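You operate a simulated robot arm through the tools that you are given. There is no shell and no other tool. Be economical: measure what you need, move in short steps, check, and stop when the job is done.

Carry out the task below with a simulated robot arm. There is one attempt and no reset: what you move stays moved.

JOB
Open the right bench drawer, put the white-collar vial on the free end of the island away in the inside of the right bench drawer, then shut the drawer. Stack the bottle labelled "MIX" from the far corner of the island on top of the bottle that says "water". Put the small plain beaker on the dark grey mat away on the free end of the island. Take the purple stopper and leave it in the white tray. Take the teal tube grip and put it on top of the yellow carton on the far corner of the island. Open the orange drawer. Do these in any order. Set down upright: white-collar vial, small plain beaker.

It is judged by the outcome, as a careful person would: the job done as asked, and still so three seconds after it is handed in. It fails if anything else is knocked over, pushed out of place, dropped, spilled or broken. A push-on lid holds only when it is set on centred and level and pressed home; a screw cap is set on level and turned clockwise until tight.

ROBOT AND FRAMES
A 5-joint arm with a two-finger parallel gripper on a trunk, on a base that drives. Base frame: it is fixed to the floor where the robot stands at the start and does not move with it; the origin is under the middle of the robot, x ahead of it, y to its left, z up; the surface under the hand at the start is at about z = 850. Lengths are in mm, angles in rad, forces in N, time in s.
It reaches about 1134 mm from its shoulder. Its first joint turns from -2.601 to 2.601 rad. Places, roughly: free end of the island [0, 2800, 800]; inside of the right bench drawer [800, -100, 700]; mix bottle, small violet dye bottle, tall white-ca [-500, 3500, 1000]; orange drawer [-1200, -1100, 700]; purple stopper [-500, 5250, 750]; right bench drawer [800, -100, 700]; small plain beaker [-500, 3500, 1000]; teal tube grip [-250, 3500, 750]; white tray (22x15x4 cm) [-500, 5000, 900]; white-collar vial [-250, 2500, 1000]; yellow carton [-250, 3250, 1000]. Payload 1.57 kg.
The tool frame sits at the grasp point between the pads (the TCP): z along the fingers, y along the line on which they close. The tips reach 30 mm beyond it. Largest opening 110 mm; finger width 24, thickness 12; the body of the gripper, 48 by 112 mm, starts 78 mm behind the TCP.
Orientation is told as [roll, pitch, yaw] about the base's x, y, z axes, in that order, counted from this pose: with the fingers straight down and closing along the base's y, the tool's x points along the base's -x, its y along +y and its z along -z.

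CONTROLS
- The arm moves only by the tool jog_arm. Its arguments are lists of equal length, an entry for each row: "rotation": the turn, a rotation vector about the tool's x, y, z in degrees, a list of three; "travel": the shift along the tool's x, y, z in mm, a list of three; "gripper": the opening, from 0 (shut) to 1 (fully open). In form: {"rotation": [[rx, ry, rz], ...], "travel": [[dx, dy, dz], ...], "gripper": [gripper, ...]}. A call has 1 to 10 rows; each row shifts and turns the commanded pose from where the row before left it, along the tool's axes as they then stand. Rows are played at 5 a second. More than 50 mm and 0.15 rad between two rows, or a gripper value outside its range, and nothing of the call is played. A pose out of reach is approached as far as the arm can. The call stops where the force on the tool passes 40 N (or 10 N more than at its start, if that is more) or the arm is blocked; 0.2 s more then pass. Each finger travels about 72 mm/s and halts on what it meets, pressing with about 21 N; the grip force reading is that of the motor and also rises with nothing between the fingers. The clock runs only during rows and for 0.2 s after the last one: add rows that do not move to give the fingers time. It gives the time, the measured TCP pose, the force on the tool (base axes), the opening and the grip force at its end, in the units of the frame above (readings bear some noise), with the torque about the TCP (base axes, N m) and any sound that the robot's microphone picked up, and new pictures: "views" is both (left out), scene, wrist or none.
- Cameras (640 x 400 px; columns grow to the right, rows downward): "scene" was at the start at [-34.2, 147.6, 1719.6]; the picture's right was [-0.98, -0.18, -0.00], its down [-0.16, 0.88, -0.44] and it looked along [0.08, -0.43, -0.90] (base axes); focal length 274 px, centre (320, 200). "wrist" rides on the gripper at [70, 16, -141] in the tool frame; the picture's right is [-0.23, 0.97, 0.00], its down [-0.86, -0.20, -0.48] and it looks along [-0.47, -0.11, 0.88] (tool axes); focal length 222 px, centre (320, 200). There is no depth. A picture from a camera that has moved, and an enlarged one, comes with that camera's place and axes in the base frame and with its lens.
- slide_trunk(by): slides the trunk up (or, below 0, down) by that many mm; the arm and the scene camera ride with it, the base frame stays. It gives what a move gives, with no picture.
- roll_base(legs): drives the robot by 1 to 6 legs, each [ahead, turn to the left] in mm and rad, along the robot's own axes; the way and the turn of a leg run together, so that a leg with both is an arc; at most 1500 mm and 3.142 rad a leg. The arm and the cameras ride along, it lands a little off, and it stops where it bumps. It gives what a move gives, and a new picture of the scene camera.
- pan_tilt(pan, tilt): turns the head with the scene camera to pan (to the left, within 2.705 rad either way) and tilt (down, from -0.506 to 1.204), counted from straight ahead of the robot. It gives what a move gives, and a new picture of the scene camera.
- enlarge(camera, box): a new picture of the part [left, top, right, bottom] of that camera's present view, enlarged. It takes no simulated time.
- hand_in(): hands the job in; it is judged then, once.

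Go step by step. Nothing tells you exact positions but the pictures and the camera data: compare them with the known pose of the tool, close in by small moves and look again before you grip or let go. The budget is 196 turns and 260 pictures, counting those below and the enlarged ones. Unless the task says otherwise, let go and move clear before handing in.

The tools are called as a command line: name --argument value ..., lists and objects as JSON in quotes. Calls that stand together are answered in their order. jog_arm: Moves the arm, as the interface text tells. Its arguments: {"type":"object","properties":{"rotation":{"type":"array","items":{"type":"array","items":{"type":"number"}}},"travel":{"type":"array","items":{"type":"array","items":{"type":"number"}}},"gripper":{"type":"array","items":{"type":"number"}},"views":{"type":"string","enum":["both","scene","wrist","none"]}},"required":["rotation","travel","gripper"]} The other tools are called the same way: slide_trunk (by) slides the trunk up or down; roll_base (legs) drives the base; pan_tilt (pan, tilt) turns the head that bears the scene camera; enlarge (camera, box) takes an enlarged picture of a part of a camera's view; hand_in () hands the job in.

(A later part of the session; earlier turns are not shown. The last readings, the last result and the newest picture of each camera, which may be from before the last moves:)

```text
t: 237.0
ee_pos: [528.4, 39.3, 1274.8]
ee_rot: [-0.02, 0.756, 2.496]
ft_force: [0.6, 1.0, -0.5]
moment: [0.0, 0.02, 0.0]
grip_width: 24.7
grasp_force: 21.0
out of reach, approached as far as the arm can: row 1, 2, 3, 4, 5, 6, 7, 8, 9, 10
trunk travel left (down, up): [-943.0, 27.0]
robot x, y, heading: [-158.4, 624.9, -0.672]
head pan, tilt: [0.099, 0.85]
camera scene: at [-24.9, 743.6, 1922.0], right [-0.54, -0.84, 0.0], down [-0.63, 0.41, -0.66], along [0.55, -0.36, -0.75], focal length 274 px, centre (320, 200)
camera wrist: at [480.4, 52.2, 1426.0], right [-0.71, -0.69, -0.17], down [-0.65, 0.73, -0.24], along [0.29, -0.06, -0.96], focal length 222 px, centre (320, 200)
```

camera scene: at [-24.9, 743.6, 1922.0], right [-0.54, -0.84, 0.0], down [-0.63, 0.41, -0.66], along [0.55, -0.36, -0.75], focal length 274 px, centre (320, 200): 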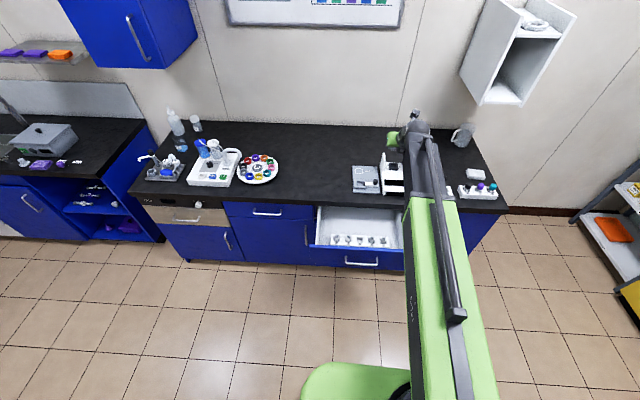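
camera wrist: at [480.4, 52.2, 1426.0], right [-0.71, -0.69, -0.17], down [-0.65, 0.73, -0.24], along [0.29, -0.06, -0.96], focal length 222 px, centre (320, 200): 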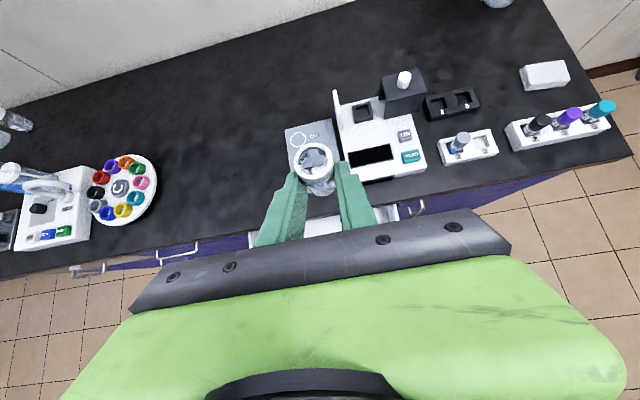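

Nearly there. Shift to the drawer's middle and lower above the drawer.

jog_arm --rotation '[[0, 0, 0], [0, 0, 0]]' --travel '[[5, -30, 5], [5, -30, 5]]' --gripper '[0.1, 0.1]' --views "none"

slide_trunk --by -350

jog_arm --rotation '[[0, 0, 0]]' --travel '[[0, 0, 0]]' --gripper '[0.1]' --views "both"

```text
t: 237.6
ee_pos: [548.3, 46.9, 1275.4]
ee_rot: [-0.026, 0.76, 2.513]
ft_force: [-1.3, -0.7, -0.5]
moment: [-0.01, 0.01, 0.03]
grip_width: 24.8
grasp_force: 20.8
out of reach, approached as far as the arm can: row 1, 2
trunk travel left (down, up): [-943.0, 27.0]
robot x, y, heading: [-159.7, 620.7, -0.672]
head pan, tilt: [0.099, 0.85]
```

```text
t: 241.1
ee_pos: [547.5, 47.9, 926.1]
ee_rot: [-0.027, 0.759, 2.511]
ft_force: [0.0, 0.0, 0.0]
moment: [-0.01, 0.0, -0.03]
grip_width: 24.6
grasp_force: 21.1
trunk travel left (down, up): [-593.0, 377.0]
robot x, y, heading: [-158.3, 625.0, -0.67]
head pan, tilt: [0.099, 0.85]
```

```text
t: 241.4
ee_pos: [548.7, 48.7, 926.0]
ee_rot: [-0.026, 0.759, 2.513]
ft_force: [0.0, -0.8, 0.1]
moment: [0.01, -0.02, 0.0]
grip_width: 24.9
grasp_force: 21.3
trunk travel left (down, up): [-593.0, 377.0]
robot x, y, heading: [-161.7, 626.8, -0.675]
head pan, tilt: [0.099, 0.85]
camera scene: at [-25.7, 743.2, 1572.1], right [-0.54, -0.84, 0.0], down [-0.63, 0.41, -0.66], along [0.55, -0.36, -0.75], focal length 274 px, centre (320, 200)
camera wrist: at [499.3, 59.4, 1076.5], right [-0.69, -0.7, -0.18], down [-0.66, 0.71, -0.24], along [0.29, -0.05, -0.96], focal length 222 px, centre (320, 200)
```

scene: 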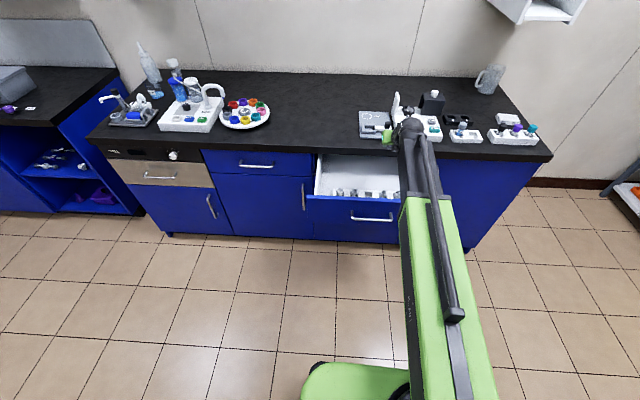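
wrist: 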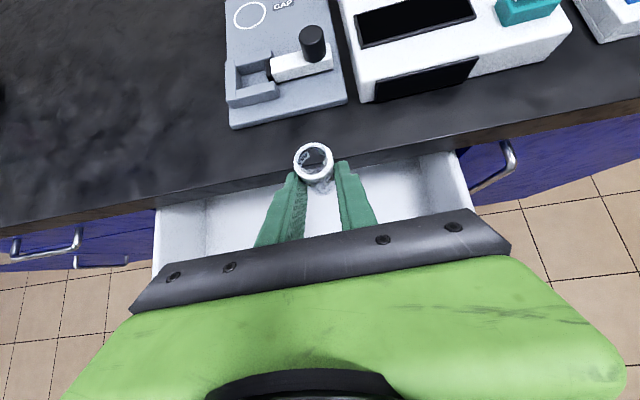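

Over the drawer between rack and counter edge. Lowering into it.

slide_trunk --by -150

jog_arm --rotation '[[0, 0, 0]]' --travel '[[0, 0, 0]]' --gripper '[0.1]' --views "wrist"

enlarge --camera "scene" --box '[280, 100, 480, 225]'

```text
t: 243.2
ee_pos: [548.5, 47.9, 775.9]
ee_rot: [-0.027, 0.758, 2.512]
ft_force: [-0.4, 0.1, -0.4]
moment: [0.0, -0.03, 0.0]
grip_width: 24.6
grasp_force: 21.2
trunk travel left (down, up): [-443.0, 527.0]
robot x, y, heading: [-162.5, 624.1, -0.677]
head pan, tilt: [0.099, 0.85]
```

```text
t: 243.6
ee_pos: [550.1, 47.5, 775.3]
ee_rot: [-0.026, 0.758, 2.513]
ft_force: [0.3, -0.3, 0.2]
moment: [-0.01, -0.02, -0.03]
grip_width: 24.5
grasp_force: 20.8
trunk travel left (down, up): [-443.0, 527.0]
robot x, y, heading: [-164.1, 623.5, -0.672]
head pan, tilt: [0.099, 0.85]
camera wrist: at [499.3, 59.4, 926.5], right [-0.69, -0.7, -0.18], down [-0.66, 0.71, -0.24], along [0.29, -0.05, -0.96], focal length 222 px, centre (320, 200)
```

wrist: 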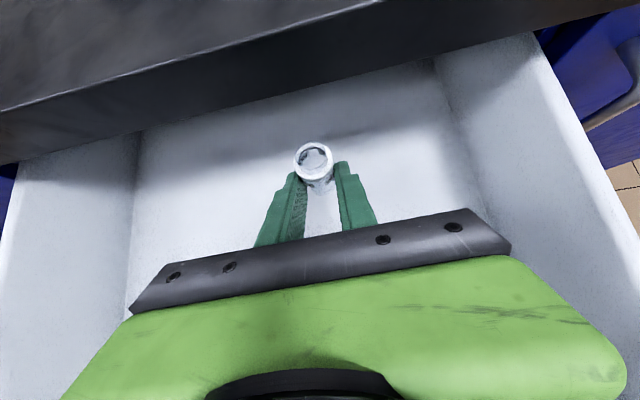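

```text
3.20 times, centred on (380, 162) of scene
camera zoom: at [-25.7, 743.2, 1422.1], right [-0.54, -0.84, 0.0], down [-0.63, 0.41, -0.66], along [0.55, -0.36, -0.75], focal length 876 px, centre (128, 320)
```

zoom: 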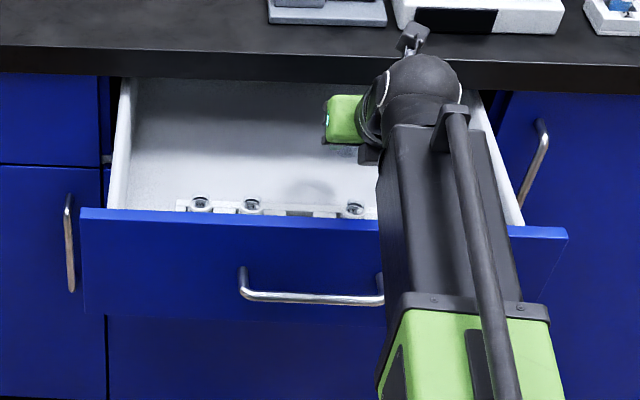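

slide_trunk --by -30

slide_trunk --by -12

enlarge --camera "wrist" --box '[240, 100, 400, 200]'

```text
t: 244.3
ee_pos: [547.6, 47.9, 744.9]
ee_rot: [-0.026, 0.759, 2.514]
ft_force: [-0.6, 0.5, -1.0]
moment: [-0.01, -0.02, 0.01]
grip_width: 24.6
grasp_force: 20.9
trunk travel left (down, up): [-413.0, 557.0]
robot x, y, heading: [-160.6, 625.9, -0.671]
head pan, tilt: [0.099, 0.85]
```

```text
t: 244.9
ee_pos: [546.2, 48.0, 733.1]
ee_rot: [-0.026, 0.76, 2.513]
ft_force: [0.5, -0.6, 0.4]
moment: [-0.03, -0.02, -0.03]
grip_width: 24.7
grasp_force: 20.8
trunk travel left (down, up): [-401.0, 569.0]
robot x, y, heading: [-162.2, 627.6, -0.672]
head pan, tilt: [0.099, 0.85]
```

```text
4.00 times, centred on (320, 150) of wrist
camera zoom: at [499.3, 59.5, 884.4], right [-0.69, -0.7, -0.18], down [-0.66, 0.71, -0.24], along [0.29, -0.05, -0.96], focal length 888 px, centre (320, 400)
```

zoom: 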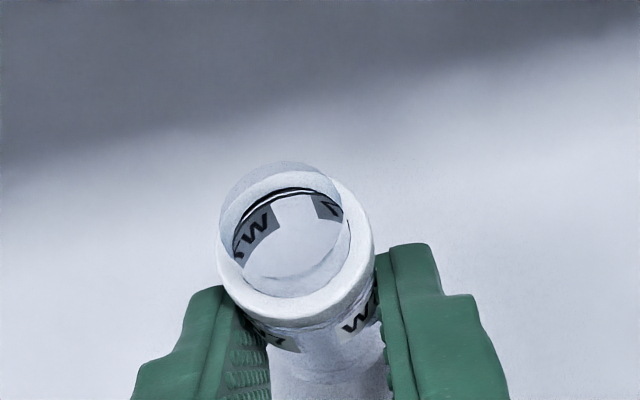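

slide_trunk --by -10

slide_trunk --by -8

slide_trunk --by -6

```text
t: 245.5
ee_pos: [549.0, 48.2, 722.6]
ee_rot: [-0.026, 0.76, 2.512]
ft_force: [0.5, 0.0, -0.7]
moment: [-0.01, -0.04, 0.01]
grip_width: 24.9
grasp_force: 20.6
trunk travel left (down, up): [-391.0, 579.0]
robot x, y, heading: [-164.6, 622.0, -0.674]
head pan, tilt: [0.099, 0.85]
```

```text
t: 246.1
ee_pos: [548.1, 47.7, 715.1]
ee_rot: [-0.026, 0.759, 2.512]
ft_force: [-0.4, 0.5, 0.1]
moment: [-0.04, -0.01, 0.01]
grip_width: 25.0
grasp_force: 21.2
trunk travel left (down, up): [-383.0, 587.0]
robot x, y, heading: [-161.0, 623.0, -0.676]
head pan, tilt: [0.099, 0.85]
```

```text
t: 246.7
ee_pos: [548.6, 48.1, 711.3]
ee_rot: [-0.025, 0.762, 2.514]
ft_force: [1.8, -1.2, 12.5]
moment: [-0.28, -0.33, 0.02]
grip_width: 24.7
grasp_force: 20.6
trunk travel left (down, up): [-377.0, 593.0]
robot x, y, heading: [-163.0, 628.0, -0.67]
head pan, tilt: [0.099, 0.85]
```

Contact with the drawer floor. Release and check it stands.

slide_trunk --by 1

jog_arm --rotation '[[0, 0, 0], [0, 0, 0], [0, 0, 0], [0, 0, 0]]' --travel '[[0, 0, 0], [0, 0, 0], [0, 0, 0], [0, 0, 0]]' --gripper '[0.24, 0.28, 0.34, 0.4]' --views "wrist"

enlarge --camera "wrist" --box '[240, 100, 400, 200]'

```text
t: 247.2
ee_pos: [548.3, 49.1, 710.6]
ee_rot: [-0.025, 0.759, 2.512]
ft_force: [1.1, -0.9, 8.0]
moment: [-0.2, -0.14, 0.02]
grip_width: 24.4
grasp_force: 21.3
trunk travel left (down, up): [-378.0, 592.0]
robot x, y, heading: [-160.1, 627.9, -0.673]
head pan, tilt: [0.099, 0.85]
```

```text
t: 248.2
ee_pos: [548.6, 48.0, 710.9]
ee_rot: [-0.025, 0.76, 2.512]
ft_force: [-0.4, 0.1, 0.3]
moment: [-0.03, -0.01, 0.02]
grip_width: 44.0
grasp_force: 0.1
trunk travel left (down, up): [-378.0, 592.0]
robot x, y, heading: [-162.2, 626.0, -0.674]
head pan, tilt: [0.099, 0.85]
camera wrist: at [499.3, 59.4, 861.5], right [-0.69, -0.7, -0.18], down [-0.66, 0.71, -0.24], along [0.29, -0.05, -0.96], focal length 222 px, centre (320, 200)
```

wrist: 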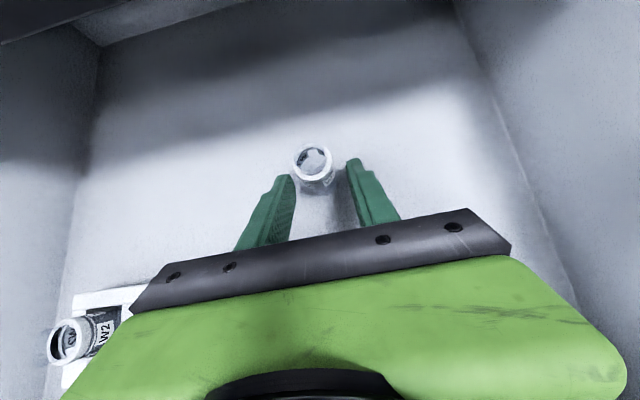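

```text
4.00 times, centred on (320, 150) of wrist
camera zoom: at [499.3, 59.4, 861.5], right [-0.69, -0.7, -0.18], down [-0.66, 0.71, -0.24], along [0.29, -0.05, -0.96], focal length 888 px, centre (320, 400)
```

zoom: 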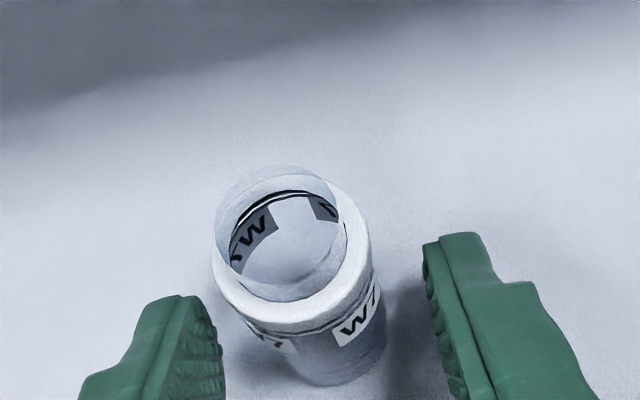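

The vial stands upright in the drawer. Raise straight up.

slide_trunk --by 60

slide_trunk --by 200

jog_arm --rotation '[[0, 0, 0], [0, 0, 0], [0, 0, 0], [0, 0, 0]]' --travel '[[-25, 0, -25], [-25, 0, -25], [-25, 0, -25], [-25, 0, -25]]' --gripper '[0.4, 0.4, 0.4, 0.4]' --views "wrist"

```text
t: 249.2
ee_pos: [549.4, 47.4, 770.0]
ee_rot: [-0.024, 0.759, 2.514]
ft_force: [-0.9, 0.6, -0.5]
moment: [-0.04, 0.03, -0.01]
grip_width: 44.2
grasp_force: 0.0
trunk travel left (down, up): [-438.0, 532.0]
robot x, y, heading: [-162.8, 630.1, -0.673]
head pan, tilt: [0.099, 0.85]
```

```text
t: 251.3
ee_pos: [548.2, 47.7, 969.7]
ee_rot: [-0.027, 0.759, 2.513]
ft_force: [-1.2, 0.6, -0.7]
moment: [0.03, -0.02, -0.04]
grip_width: 44.0
grasp_force: 0.1
trunk travel left (down, up): [-638.0, 332.0]
robot x, y, heading: [-162.8, 626.2, -0.674]
head pan, tilt: [0.099, 0.85]
```

```text
t: 252.3
ee_pos: [432.9, 129.1, 970.5]
ee_rot: [-0.027, 0.761, 2.512]
ft_force: [0.9, 0.0, 0.1]
moment: [0.0, 0.01, 0.01]
grip_width: 44.1
grasp_force: 0.0
out of reach, approached as far as the arm can: row 3
trunk travel left (down, up): [-638.0, 332.0]
robot x, y, heading: [-162.6, 626.5, -0.671]
head pan, tilt: [0.099, 0.85]
camera wrist: at [383.9, 140.9, 1121.9], right [-0.69, -0.7, -0.18], down [-0.66, 0.71, -0.24], along [0.29, -0.05, -0.95], focal length 222 px, centre (320, 200)
```

wrist: 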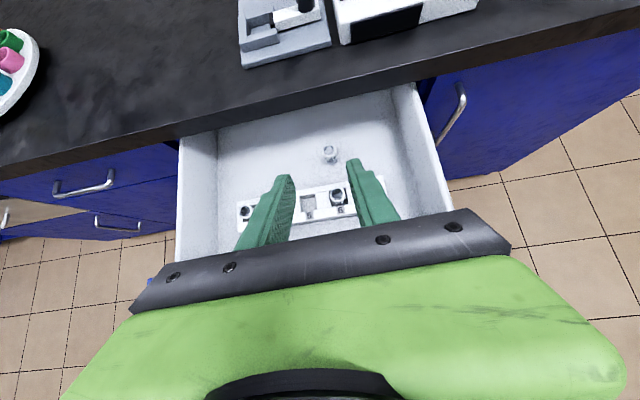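

The vial stands well behind the rack. Next close the drawer: back off 300 mm, then bring the tool near-horizontal at z≈780.

roll_base --legs '[[-300, 0]]'

jog_arm --rotation '[[0, 8, 0], [0, 8, 0], [0, 8, 0], [0, 8, 0]]' --travel '[[0, 0, 0], [0, 0, 0], [0, 0, 0], [0, 0, 0]]' --gripper '[0.2, 0, 0, 0]' --views "none"

slide_trunk --by -300

```text
t: 254.4
ee_pos: [198.6, 317.3, 970.7]
ee_rot: [-0.026, 0.763, 2.513]
ft_force: [0.3, -0.1, 0.8]
moment: [0.01, -0.01, 0.0]
grip_width: 44.2
grasp_force: 0.1
trunk travel left (down, up): [-638.0, 332.0]
robot x, y, heading: [-394.7, 814.3, -0.678]
head pan, tilt: [0.099, 0.85]
camera scene: at [-260.4, 930.8, 1617.1], right [-0.54, -0.84, 0.0], down [-0.63, 0.41, -0.66], along [0.55, -0.36, -0.75], focal length 274 px, centre (320, 200)
```

scene: 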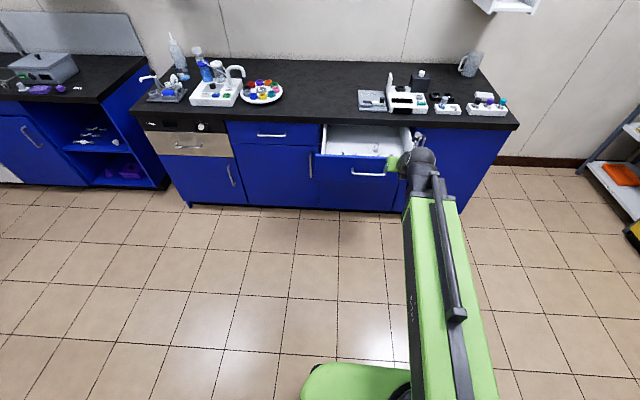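

```text
t: 255.4
ee_pos: [219.3, 297.7, 1083.9]
ee_rot: [-0.076, 1.319, 2.457]
ft_force: [0.5, -0.6, -0.2]
moment: [0.02, -0.02, 0.0]
grip_width: 0.0
grasp_force: 21.0
out of reach, approached as far as the arm can: row 1, 2, 3, 4
trunk travel left (down, up): [-638.0, 332.0]
robot x, y, heading: [-397.0, 813.9, -0.673]
head pan, tilt: [0.099, 0.85]
```

```text
t: 258.4
ee_pos: [218.9, 297.7, 783.9]
ee_rot: [-0.076, 1.316, 2.458]
ft_force: [0.1, 0.8, 0.6]
moment: [-0.04, -0.02, 0.04]
grip_width: 0.3
grasp_force: 21.1
trunk travel left (down, up): [-338.0, 632.0]
robot x, y, heading: [-397.0, 812.8, -0.678]
head pan, tilt: [0.099, 0.85]
```

roll_base --legs '[[170, 0]]'

jog_arm --rotation '[[0, 0, 0], [0, 0, 0], [0, 0, 0], [0, 0, 0], [0, 0, 0], [0, 0, 0], [0, 0, 0], [0, 0, 0], [0, 0, 0], [0, 0, 0]]' --travel '[[3.9, 0, 14.5], [3.9, 0, 14.5], [3.9, 0, 14.5], [3.9, 0, 14.5], [3.9, 0, 14.5], [3.9, 0, 14.5], [3.9, 0, 14.5], [3.9, 0, 14.5], [3.9, 0, 14.5], [3.9, 0, 14.5]]' --gripper '[0, 0, 0, 0, 0, 0, 0, 0, 0, 0]' --views "scene"

```text
t: 259.8
ee_pos: [352.1, 191.3, 782.8]
ee_rot: [-0.076, 1.316, 2.457]
ft_force: [-1.3, -0.1, 0.2]
moment: [-0.01, 0.0, -0.02]
grip_width: 0.1
grasp_force: 21.0
trunk travel left (down, up): [-338.0, 632.0]
robot x, y, heading: [-264.5, 709.2, -0.668]
head pan, tilt: [0.099, 0.85]
camera scene: at [-127.1, 824.2, 1317.1], right [-0.54, -0.84, 0.0], down [-0.63, 0.41, -0.66], along [0.55, -0.36, -0.75], focal length 274 px, centre (320, 200)
```

scene: 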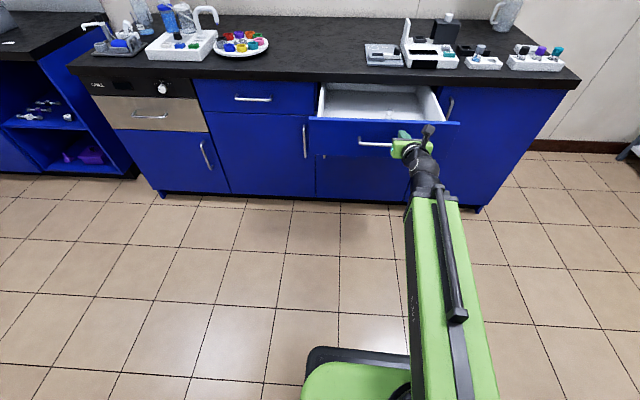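

```text
t: 262.0
ee_pos: [475.4, 104.8, 783.7]
ee_rot: [-0.079, 1.318, 2.458]
ft_force: [-0.9, 0.0, -1.1]
moment: [0.09, -0.02, 0.0]
grip_width: 0.0
grasp_force: 21.1
trunk travel left (down, up): [-338.0, 632.0]
robot x, y, heading: [-266.1, 709.6, -0.675]
head pan, tilt: [0.099, 0.85]
camera scene: at [-126.9, 824.0, 1317.1], right [-0.54, -0.84, 0.0], down [-0.63, 0.41, -0.66], along [0.55, -0.36, -0.75], focal length 274 px, centre (320, 200)
```

scene: 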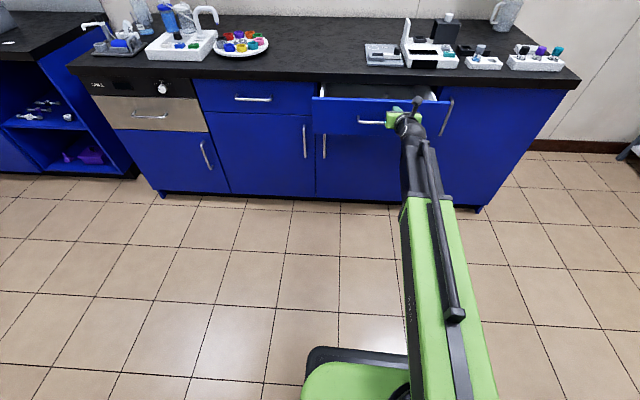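

Closing smoothly; keep pushing.

jog_arm --rotation '[[0, 0, 0], [0, 0, 0], [0, 0, 0], [0, 0, 0], [0, 0, 0], [0, 0, 0], [0, 0, 0], [0, 0, 0], [0, 0, 0], [0, 0, 0]]' --travel '[[3.9, 0, 14.5], [3.9, 0, 14.5], [3.9, 0, 14.5], [3.9, 0, 14.5], [3.9, 0, 14.5], [3.9, 0, 14.5], [3.9, 0, 14.5], [3.9, 0, 14.5], [3.9, 0, 14.5], [3.9, 0, 14.5]]' --gripper '[0, 0, 0, 0, 0, 0, 0, 0, 0, 0]' --views "scene"

enlarge --camera "scene" --box '[280, 60, 480, 185]'

```text
t: 264.1
ee_pos: [589.9, 25.1, 783.6]
ee_rot: [-0.075, 1.314, 2.458]
ft_force: [-6.1, 5.4, 3.1]
moment: [-0.11, -0.06, 0.02]
grip_width: 0.0
grasp_force: 21.0
trunk travel left (down, up): [-338.0, 632.0]
robot x, y, heading: [-261.3, 710.1, -0.672]
head pan, tilt: [0.099, 0.85]
stopped in row 10: the force on the tool passed its limit at 115 N (the readings are from after the stop); the commanded pose is now the measured one
camera scene: at [-127.7, 824.6, 1317.2], right [-0.54, -0.84, 0.0], down [-0.63, 0.41, -0.66], along [0.55, -0.36, -0.75], focal length 274 px, centre (320, 200)
```

scene: 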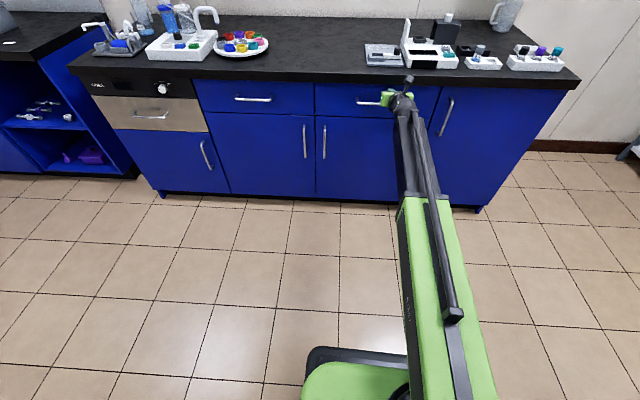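

```text
3.20 times, centred on (380, 122) of scene
camera zoom: at [-127.7, 824.6, 1317.2], right [-0.54, -0.84, 0.0], down [-0.63, 0.41, -0.66], along [0.55, -0.36, -0.75], focal length 876 px, centre (128, 448)
```

zoom: 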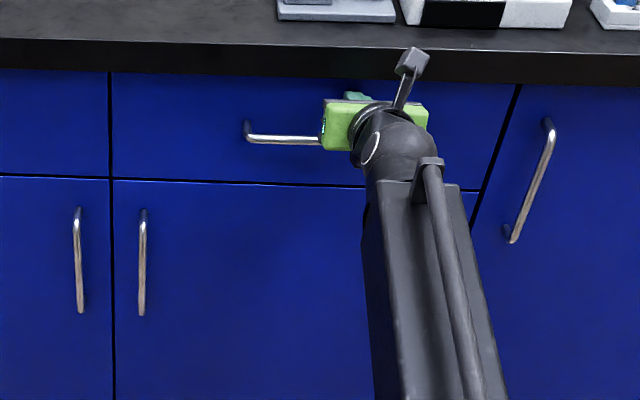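

Drawer is shut flush. Now the orange drawer: retract, raise, and drive toward it.

jog_arm --rotation '[[0, 0, 0], [0, 0, 0], [0, 0, 0], [0, 0, 0]]' --travel '[[-9, 0, -40], [-12, 0, -45], [-12, 0, -45], [-12, 0, -45]]' --gripper '[0, 0, 0.3, 0.6]' --views "none"

roll_base --legs '[[-120, 0], [0, -0.55], [0, -0.54], [1000, 0]]'

pan_tilt --pan -0.5 --tilt 0.6

```text
t: 265.1
ee_pos: [440.0, 129.6, 783.0]
ee_rot: [-0.078, 1.315, 2.457]
ft_force: [-0.1, -0.4, -0.5]
moment: [0.0, 0.0, 0.01]
grip_width: 66.0
grasp_force: 0.1
trunk travel left (down, up): [-338.0, 632.0]
robot x, y, heading: [-261.2, 709.0, -0.676]
head pan, tilt: [0.099, 0.85]
```

```text
t: 269.6
ee_pos: [-548.3, -107.7, 783.6]
ee_rot: [-0.077, 1.319, 1.363]
ft_force: [-0.7, 0.1, 0.8]
moment: [-0.04, 0.01, 0.04]
grip_width: 65.8
grasp_force: 0.1
trunk travel left (down, up): [-338.0, 632.0]
robot x, y, heading: [-381.2, 789.4, -1.749]
head pan, tilt: [0.099, 0.85]
stopped in leg 4: the robot was blocked; the commanded pose is now the measured one
camera scene: at [-213.5, 722.4, 1317.0], right [-1.0, 0.08, 0.0], down [0.06, 0.75, -0.66], along [-0.05, -0.66, -0.75], focal length 274 px, centre (320, 200)
```

scene: 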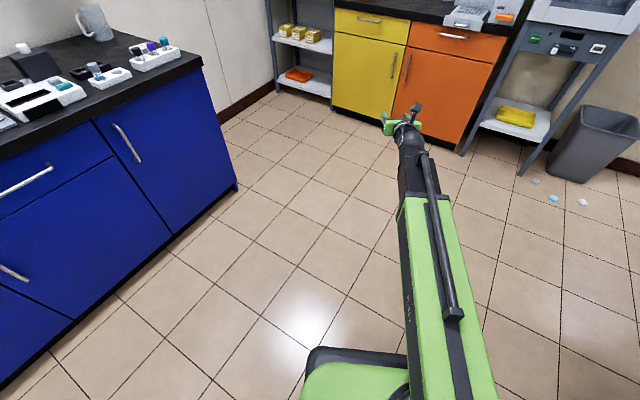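

```text
t: 270.6
ee_pos: [-548.8, -107.0, 783.9]
ee_rot: [-0.079, 1.315, 1.361]
ft_force: [-0.8, 0.3, 0.5]
moment: [0.02, 0.03, -0.02]
grip_width: 66.0
grasp_force: 0.1
trunk travel left (down, up): [-338.0, 632.0]
robot x, y, heading: [-380.1, 789.8, -1.754]
head pan, tilt: [-0.499, 0.6]
camera scene: at [-262.8, 731.7, 1337.9], right [-0.78, 0.63, 0.0], down [0.36, 0.44, -0.82], along [-0.52, -0.64, -0.57], focal length 274 px, centre (320, 200)
```

scene: 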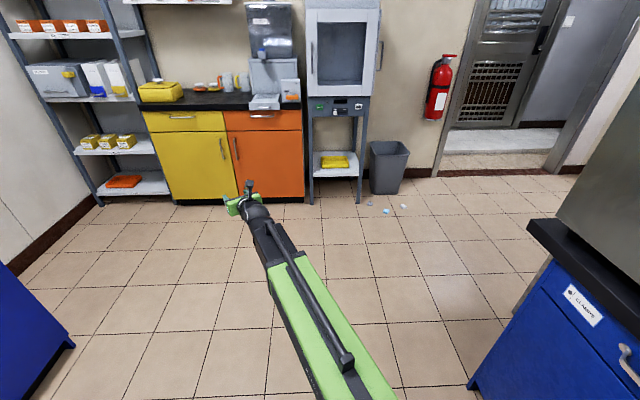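

Spurious stop; the aisle is clear. Heading slightly left and driving again in shorter legs.

roll_base --legs '[[0, 0.17], [400, 0]]'

roll_base --legs '[[390, 0], [0, -0.35], [0, -0.32]]'

pan_tilt --pan 0 --tilt 0.7

```text
t: 273.8
ee_pos: [-398.5, -522.1, 783.3]
ee_rot: [-0.078, 1.315, 1.532]
ft_force: [-0.4, -0.6, 0.3]
moment: [-0.02, 0.02, 0.04]
grip_width: 66.1
grasp_force: 0.1
trunk travel left (down, up): [-338.0, 632.0]
robot x, y, heading: [-390.0, 386.0, -1.579]
head pan, tilt: [-0.499, 0.6]
camera scene: at [-263.8, 353.5, 1338.0], right [-0.87, 0.49, 0.0], down [0.27, 0.49, -0.83], along [-0.4, -0.72, -0.56], focal length 274 px, centre (320, 200)
```

scene: 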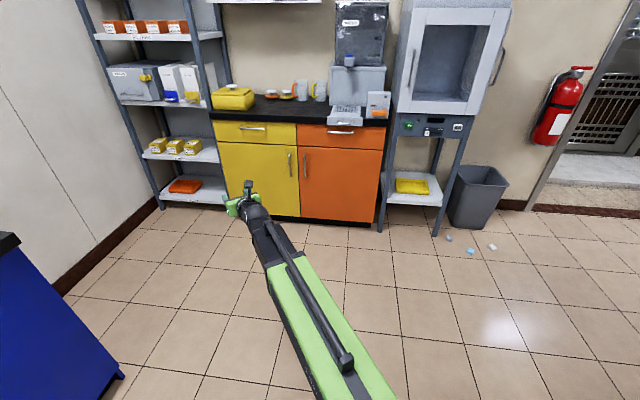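

```text
t: 278.4
ee_pos: [-964.3, -710.4, 783.2]
ee_rot: [-0.076, 1.318, 0.864]
ft_force: [-0.5, 0.2, 0.3]
moment: [0.03, 0.01, -0.01]
grip_width: 66.0
grasp_force: 0.2
trunk travel left (down, up): [-338.0, 632.0]
robot x, y, heading: [-407.9, 8.5, -2.236]
head pan, tilt: [-0.499, 0.6]
camera scene: at [-326.9, -95.2, 1338.0], right [-0.39, 0.92, 0.0], down [0.52, 0.22, -0.83], along [-0.76, -0.33, -0.56], focal length 274 px, centre (320, 200)
```

scene: 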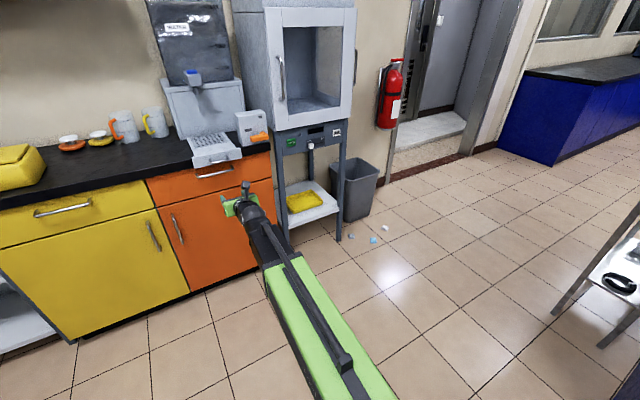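

```text
t: 279.3
ee_pos: [-964.0, -709.9, 784.1]
ee_rot: [-0.076, 1.317, 0.863]
ft_force: [0.2, 0.1, 0.0]
moment: [-0.04, -0.01, 0.01]
grip_width: 65.9
grasp_force: 0.1
trunk travel left (down, up): [-338.0, 632.0]
robot x, y, heading: [-405.4, 8.4, -2.235]
head pan, tilt: [0.0, 0.7]
camera scene: at [-298.8, -127.9, 1329.3], right [-0.79, 0.62, 0.0], down [0.4, 0.51, -0.77], along [-0.47, -0.6, -0.64], focal length 274 px, centre (320, 200)
```

scene: 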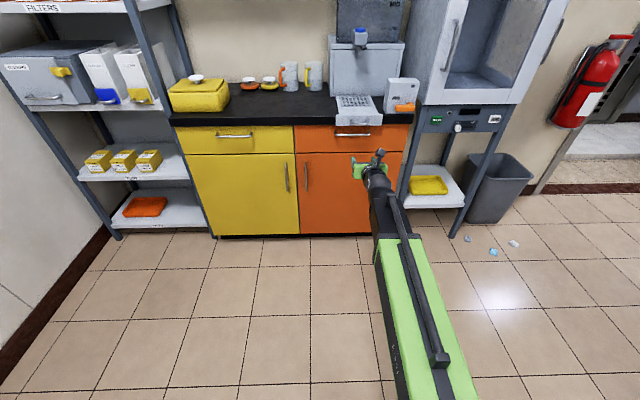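

Handle triangulates to about (-1097, -909, 769). Spin the tool a quarter turn so it closes vertically, and look with the wrist camera.

jog_arm --rotation '[[0, 0, -8.5], [0, 0, -8.5], [0, 0, -8.5], [0, 0, -8.5], [0, 0, -8.5], [0, 0, -8.5], [0, 0, -8.5], [0, 0, -8.5], [0, 0, -8.5], [0, 0, -8.5]]' --travel '[[0, 0, 0], [0, 0, 0], [0, 0, 0], [0, 0, 0], [0, 0, 0], [0, 0, 0], [0, 0, 0], [0, 0, 0], [0, 0, 0], [0, 0, 0]]' --gripper '[0.6, 0.6, 0.6, 0.6, 0.6, 0.6, 0.6, 0.6, 0.6, 0.6]' --views "wrist"

```text
t: 281.5
ee_pos: [-965.0, -710.6, 782.7]
ee_rot: [1.315, 0.1, 2.486]
ft_force: [0.2, 1.2, 0.2]
moment: [0.02, 0.0, 0.02]
grip_width: 65.9
grasp_force: 0.0
trunk travel left (down, up): [-338.0, 632.0]
robot x, y, heading: [-405.5, 9.8, -2.235]
head pan, tilt: [0.0, 0.7]
camera wrist: at [-832.8, -643.6, 842.3], right [-0.4, 0.0, 0.91], down [-0.36, 0.92, -0.16], along [-0.84, -0.39, -0.37], focal length 222 px, centre (320, 200)
```

wrist: 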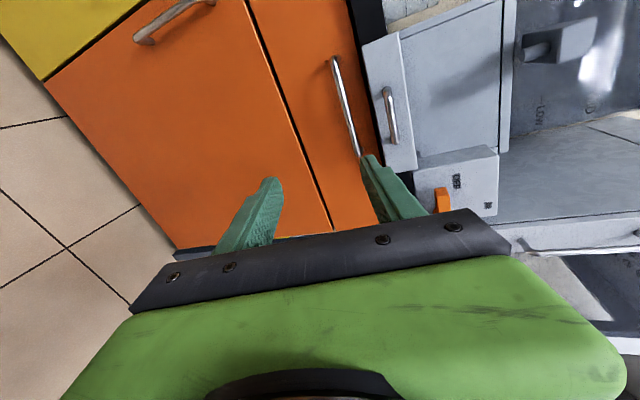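

Handle confirmed at z≈774, 238 mm ahead. Level the tool, adjust height, roll forward 100 mm.

jog_arm --rotation '[[-8, 0, 0], [-6, 0, 0], [0, 0, -4]]' --travel '[[0, 0, 0], [0, 0, 0], [0, 0, 0]]' --gripper '[0.6, 0.6, 0.6]' --views "none"

slide_trunk --by -60

roll_base --legs '[[100, 0]]'

jog_arm --rotation '[[0, 0, 0], [0, 0, 0]]' --travel '[[0, 0, 30], [0, 0, 30]]' --gripper '[0.6, 0.6]' --views "wrist"

```text
t: 282.3
ee_pos: [-964.5, -711.2, 840.7]
ee_rot: [1.556, 0.033, 2.487]
ft_force: [0.2, -0.5, 0.3]
moment: [0.02, 0.02, 0.03]
grip_width: 66.3
grasp_force: 0.0
out of reach, approached as far as the arm can: row 1, 2
trunk travel left (down, up): [-338.0, 632.0]
robot x, y, heading: [-407.7, 8.7, -2.237]
head pan, tilt: [0.0, 0.7]
```

```text
t: 283.3
ee_pos: [-965.3, -711.3, 780.5]
ee_rot: [1.561, 0.033, 2.488]
ft_force: [-0.5, 0.7, 0.8]
moment: [0.01, -0.02, 0.0]
grip_width: 65.9
grasp_force: 0.1
trunk travel left (down, up): [-278.0, 692.0]
robot x, y, heading: [-408.0, 8.9, -2.239]
head pan, tilt: [0.0, 0.7]
```

```text
t: 284.4
ee_pos: [-1026.6, -789.5, 781.2]
ee_rot: [1.557, 0.034, 2.487]
ft_force: [0.5, 1.1, 0.4]
moment: [0.05, -0.03, -0.01]
grip_width: 66.0
grasp_force: 0.1
trunk travel left (down, up): [-278.0, 692.0]
robot x, y, heading: [-467.6, -66.3, -2.235]
head pan, tilt: [0.0, 0.7]
camera scene: at [-360.5, -206.5, 1269.3], right [-0.79, 0.62, 0.0], down [0.4, 0.51, -0.77], along [-0.47, -0.6, -0.64], focal length 274 px, centre (320, 200)
```

scene: 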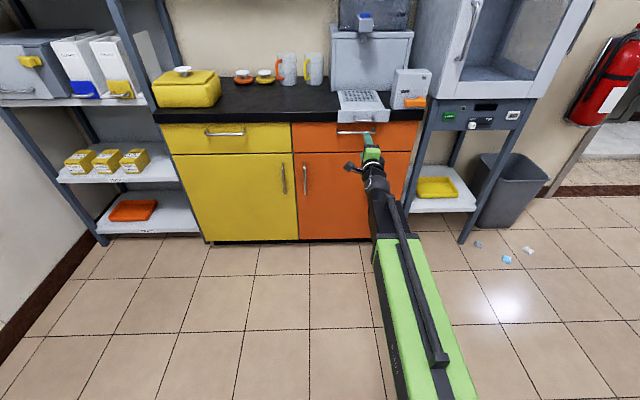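

```text
t: 285.1
ee_pos: [-1063.8, -836.3, 780.4]
ee_rot: [1.556, 0.035, 2.488]
ft_force: [0.6, 0.2, 0.3]
moment: [0.0, 0.01, 0.01]
grip_width: 65.9
grasp_force: 0.0
trunk travel left (down, up): [-278.0, 692.0]
robot x, y, heading: [-468.2, -69.0, -2.241]
head pan, tilt: [0.0, 0.7]
camera wrist: at [-922.4, -766.0, 801.2], right [-0.21, 0.15, 0.97], down [-0.38, 0.9, -0.22], along [-0.9, -0.41, -0.14], focal length 222 px, centre (320, 200)
```

wrist: 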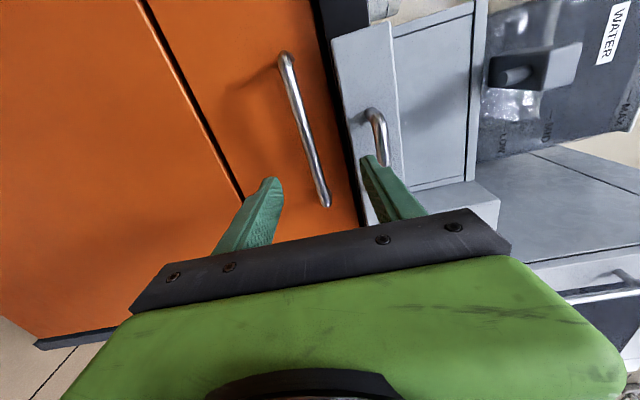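

Bar at z≈770: lower 9 mm, narrow the fingers, advance 66 mm.

slide_trunk --by -9

jog_arm --rotation '[[0, 0, 0], [0, 0, 0], [0, 0, 0]]' --travel '[[0, 0, 22], [0, 0, 22], [0, 0, 22]]' --gripper '[0.45, 0.45, 0.45]' --views "wrist"

```text
t: 285.6
ee_pos: [-1062.2, -836.4, 770.5]
ee_rot: [1.557, 0.033, 2.489]
ft_force: [-0.1, -0.8, 0.0]
moment: [-0.02, 0.0, 0.01]
grip_width: 66.0
grasp_force: 0.0
trunk travel left (down, up): [-269.0, 701.0]
robot x, y, heading: [-468.0, -70.2, -2.237]
head pan, tilt: [0.0, 0.7]
```

```text
t: 286.4
ee_pos: [-1102.9, -888.6, 769.7]
ee_rot: [1.555, 0.032, 2.486]
ft_force: [-0.2, -0.1, 0.0]
moment: [0.03, -0.01, 0.0]
grip_width: 49.6
grasp_force: 0.0
trunk travel left (down, up): [-269.0, 701.0]
robot x, y, heading: [-472.0, -70.8, -2.236]
head pan, tilt: [0.0, 0.7]
camera wrist: at [-962.4, -817.9, 792.0], right [-0.22, 0.15, 0.97], down [-0.38, 0.9, -0.22], along [-0.9, -0.41, -0.14], focal length 222 px, centre (320, 200)
```

wrist: 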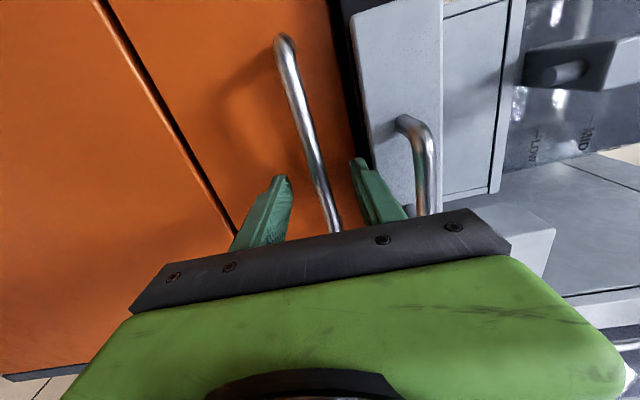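

Bar is between the fingers. Close and pull back with the base.

jog_arm --rotation '[[0, 0, 0], [0, 0, 0], [0, 0, 0]]' --travel '[[0, 0, 0], [0, 0, 0], [0, 0, 0]]' --gripper '[0.1, 0, 0]' --views "none"

roll_base --legs '[[-230, 0]]'

```text
t: 287.2
ee_pos: [-1103.0, -887.9, 771.1]
ee_rot: [1.559, 0.032, 2.488]
ft_force: [-0.9, -2.9, 13.3]
moment: [0.3, 0.75, -0.34]
grip_width: 12.4
grasp_force: 29.6
trunk travel left (down, up): [-269.0, 701.0]
robot x, y, heading: [-471.9, -68.8, -2.234]
head pan, tilt: [0.0, 0.7]
```

```text
t: 289.0
ee_pos: [-959.7, -706.8, 771.4]
ee_rot: [1.558, 0.034, 2.487]
ft_force: [-17.5, 13.5, 12.3]
moment: [0.29, 0.69, -0.42]
grip_width: 12.3
grasp_force: 29.5
trunk travel left (down, up): [-269.0, 701.0]
robot x, y, heading: [-326.0, 108.3, -2.235]
head pan, tilt: [0.0, 0.7]
camera scene: at [-218.7, -23.6, 1260.7], right [-0.79, 0.62, 0.0], down [0.4, 0.51, -0.77], along [-0.47, -0.6, -0.64], focal length 274 px, centre (320, 200)
```

scene: 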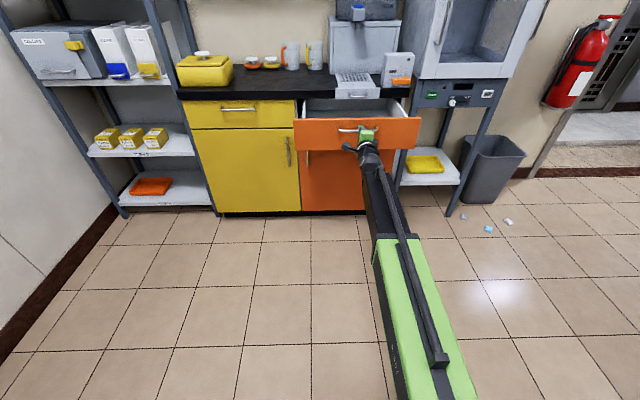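

The orange drawer is open ~230 mm. Release, back away, and put the tool pointing down for travelling.

jog_arm --rotation '[[0, 0, 0], [0, 0, 0], [0, 0, 0], [0, 0, 0]]' --travel '[[0, 0, 0], [0, 0, 0], [0, 0, -30], [0, 0, -40]]' --gripper '[0.3, 0.6, 0.6, 0.6]' --views "none"

roll_base --legs '[[-300, 0]]'

slide_trunk --by 400

jog_arm --rotation '[[8, 0, 0], [8, 0, 0], [8, 0, 0], [8, 0, 0], [8, 0, 0], [8, 0, 0], [8, 0, 0], [8, 0, 0], [8, 0, 0], [8, 0, 0]]' --travel '[[0, 0, 0], [0, 0, 0], [0, 0, 0], [0, 0, 0], [0, 0, 0], [0, 0, 0], [0, 0, 0], [0, 0, 0], [0, 0, 0], [0, 0, 0]]' --gripper '[0.6, 0.6, 0.6, 0.6, 0.6, 0.6, 0.6, 0.6, 0.6, 0.6]' --views "none"

jog_arm --rotation '[[8, 0, 0], [0, 0, -8.5], [0, 0, -8.5], [0, 0, -8.5], [0, 0, -8.5], [0, 0, -8.5], [0, 0, -8.5], [0, 0, -8.5], [0, 0, -8.5], [0, 0, -8.5]]' --travel '[[0, 0, 0], [0, 0, 0], [0, 0, 0], [0, 0, 0], [0, 0, 0], [0, 0, 0], [0, 0, 0], [0, 0, 0], [0, 0, 0], [0, 0, 0]]' --gripper '[0.6, 0.6, 0.6, 0.6, 0.6, 0.6, 0.6, 0.6, 0.6, 0.6]' --views "scene"

```text
t: 290.0
ee_pos: [-916.4, -652.2, 770.8]
ee_rot: [1.555, 0.032, 2.489]
ft_force: [-0.2, -1.2, -0.2]
moment: [-0.03, -0.04, -0.01]
grip_width: 65.9
grasp_force: 0.0
trunk travel left (down, up): [-269.0, 701.0]
robot x, y, heading: [-321.7, 115.7, -2.236]
head pan, tilt: [0.0, 0.7]
```

```text
t: 292.0
ee_pos: [-733.8, -415.9, 771.9]
ee_rot: [1.557, 0.032, 2.488]
ft_force: [-0.8, -1.1, 0.1]
moment: [0.0, -0.01, 0.0]
grip_width: 66.0
grasp_force: 0.1
trunk travel left (down, up): [-269.0, 701.0]
robot x, y, heading: [-141.9, 346.1, -2.236]
head pan, tilt: [0.0, 0.7]
camera scene: at [-34.2, 209.3, 1260.3], right [-0.79, 0.62, 0.0], down [0.4, 0.51, -0.76], along [-0.47, -0.6, -0.64], focal length 274 px, centre (320, 200)
```

scene: 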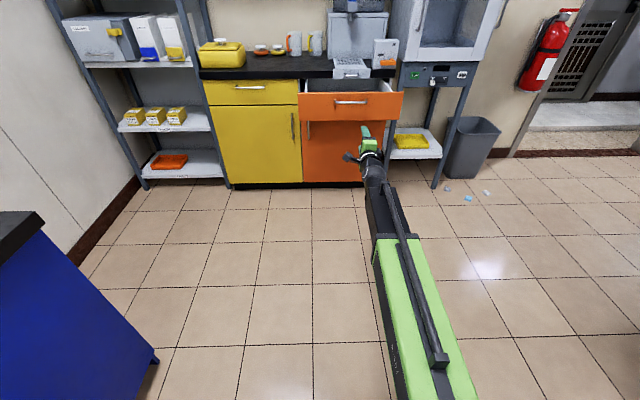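

```text
t: 295.8
ee_pos: [-733.4, -417.9, 1170.0]
ee_rot: [1.556, 0.034, 2.486]
ft_force: [0.3, -0.3, 0.3]
moment: [0.02, -0.01, 0.02]
grip_width: 65.6
grasp_force: 0.0
trunk travel left (down, up): [-669.0, 301.0]
robot x, y, heading: [-144.6, 349.1, -2.24]
head pan, tilt: [0.0, 0.7]
```

```text
t: 298.0
ee_pos: [-734.8, -416.6, 939.6]
ee_rot: [0.158, 0.032, 2.487]
ft_force: [-0.2, -0.1, 0.1]
moment: [0.01, -0.02, 0.01]
grip_width: 66.0
grasp_force: 0.1
out of reach, approached as far as the arm can: row 1, 2, 3, 4, 5, 6, 7, 8, 9, 10
trunk travel left (down, up): [-669.0, 301.0]
robot x, y, heading: [-141.7, 344.3, -2.237]
head pan, tilt: [0.0, 0.7]
```

```text
t: 300.2
ee_pos: [-725.5, -405.3, 935.6]
ee_rot: [0.039, -0.014, -2.461]
ft_force: [-0.2, 1.4, 0.2]
moment: [-0.03, -0.03, 0.0]
grip_width: 66.1
grasp_force: 0.0
out of reach, approached as far as the arm can: row 1
trunk travel left (down, up): [-669.0, 301.0]
robot x, y, heading: [-141.8, 349.8, -2.236]
head pan, tilt: [0.0, 0.7]
camera scene: at [-34.1, 209.4, 1660.3], right [-0.79, 0.62, 0.0], down [0.4, 0.51, -0.76], along [-0.47, -0.6, -0.64], focal length 274 px, centre (320, 200)
```

scene: 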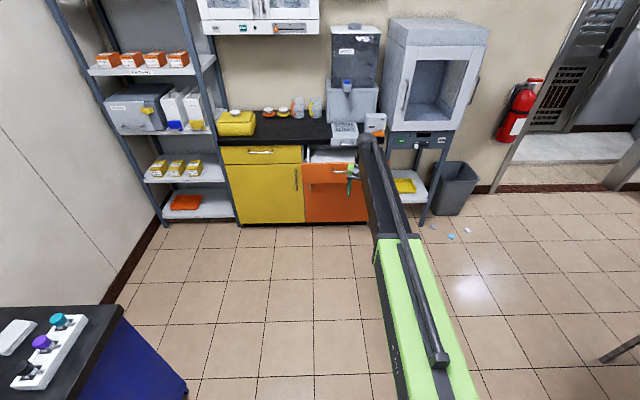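

Drawer stays open. Retract, raise and drive around to the island's far end.

jog_arm --rotation '[[0, 0, 0], [0, 0, 0], [0, 0, 0], [0, 0, 0], [0, 0, 0], [0, 0, 0]]' --travel '[[45, 0, 0], [45, 0, 0], [45, 0, 0], [45, 0, 0], [45, 0, 0], [40, 0, 0]]' --gripper '[0.6, 0.6, 0.6, 0.6, 0.6, 0.6]' --views "none"

slide_trunk --by 280

roll_base --legs '[[0, -1.03], [0, -1.03], [0, -1.01]]'

```text
t: 301.6
ee_pos: [-518.0, -239.5, 936.3]
ee_rot: [0.038, -0.011, -2.461]
ft_force: [0.3, 0.2, -1.0]
moment: [0.02, -0.02, -0.02]
grip_width: 66.1
grasp_force: 0.1
out of reach, approached as far as the arm can: row 6
trunk travel left (down, up): [-669.0, 301.0]
robot x, y, heading: [-143.3, 347.0, -2.236]
head pan, tilt: [0.0, 0.7]
```

```text
t: 304.5
ee_pos: [-519.1, -240.9, 1216.4]
ee_rot: [0.041, -0.013, -2.462]
ft_force: [0.1, -0.2, 0.1]
moment: [0.02, -0.02, 0.02]
grip_width: 65.9
grasp_force: 0.0
trunk travel left (down, up): [-949.0, 21.0]
robot x, y, heading: [-144.3, 345.3, -2.237]
head pan, tilt: [0.0, 0.7]
```

```text
t: 312.7
ee_pos: [195.9, 954.3, 1216.8]
ee_rot: [0.036, -0.014, 0.74]
ft_force: [-1.4, 0.1, 0.5]
moment: [-0.02, -0.07, -0.04]
grip_width: 65.8
grasp_force: 0.0
trunk travel left (down, up): [-949.0, 21.0]
robot x, y, heading: [-98.6, 313.2, 0.975]
head pan, tilt: [0.0, 0.7]
camera scene: at [-223.9, 445.4, 1940.1], right [0.83, -0.56, 0.0], down [-0.36, -0.53, -0.77], along [0.43, 0.63, -0.64], focal length 274 px, centre (320, 200)
```

scene: 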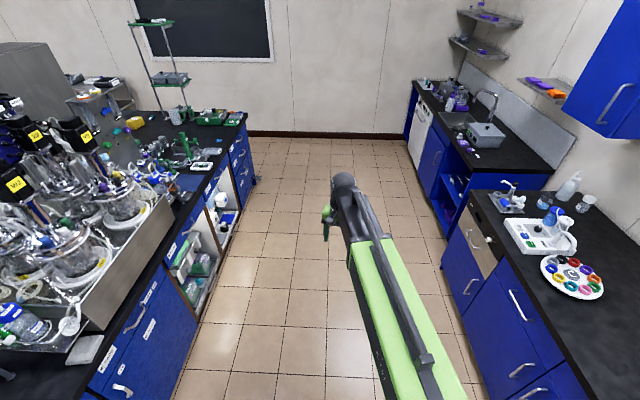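

Clear aisle. Drive to the end and arc left around the island's corner.

roll_base --legs '[[1400, 0], [1330, 0]]'

roll_base --legs '[[550, 1.48]]'

```text
t: 325.9
ee_pos: [1665.0, 3245.9, 1215.2]
ee_rot: [0.039, -0.012, 0.767]
ft_force: [-0.8, -0.7, -1.0]
moment: [-0.01, 0.0, 0.01]
grip_width: 65.8
grasp_force: 0.0
trunk travel left (down, up): [-949.0, 21.0]
robot x, y, heading: [1383.9, 2599.8, 1.006]
head pan, tilt: [0.0, 0.7]
camera scene: at [1260.5, 2725.0, 1940.3], right [0.84, -0.54, 0.0], down [-0.35, -0.54, -0.76], along [0.41, 0.65, -0.64], focal length 274 px, centre (320, 200)
```

scene: 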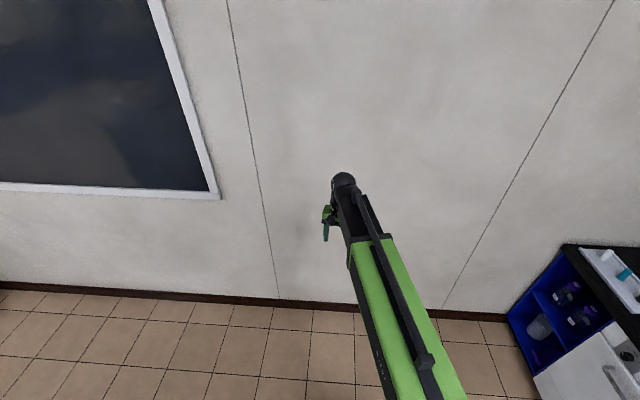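

```text
t: 329.9
ee_pos: [666.1, 3421.4, 1214.1]
ee_rot: [0.036, -0.011, 2.262]
ft_force: [-0.4, 0.6, 0.6]
moment: [-0.02, -0.07, -0.01]
grip_width: 66.0
grasp_force: 0.1
trunk travel left (down, up): [-949.0, 21.0]
robot x, y, heading: [1295.9, 3095.3, 2.501]
head pan, tilt: [0.0, 0.7]
cut short: leg 1
camera scene: at [1151.0, 2979.1, 1939.8], right [0.6, 0.8, 0.0], down [0.52, -0.39, -0.76], along [-0.61, 0.46, -0.65], focal length 274 px, centre (320, 200)
```

scene: 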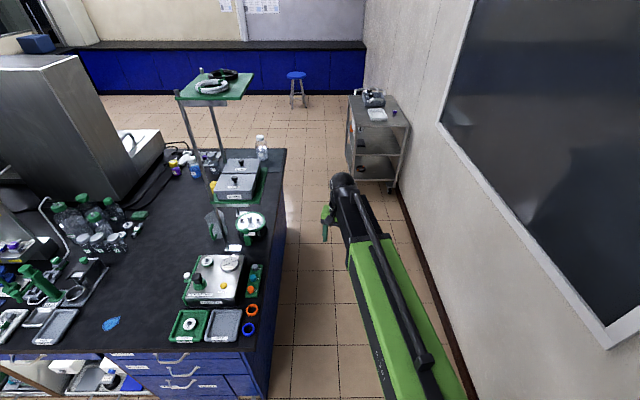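

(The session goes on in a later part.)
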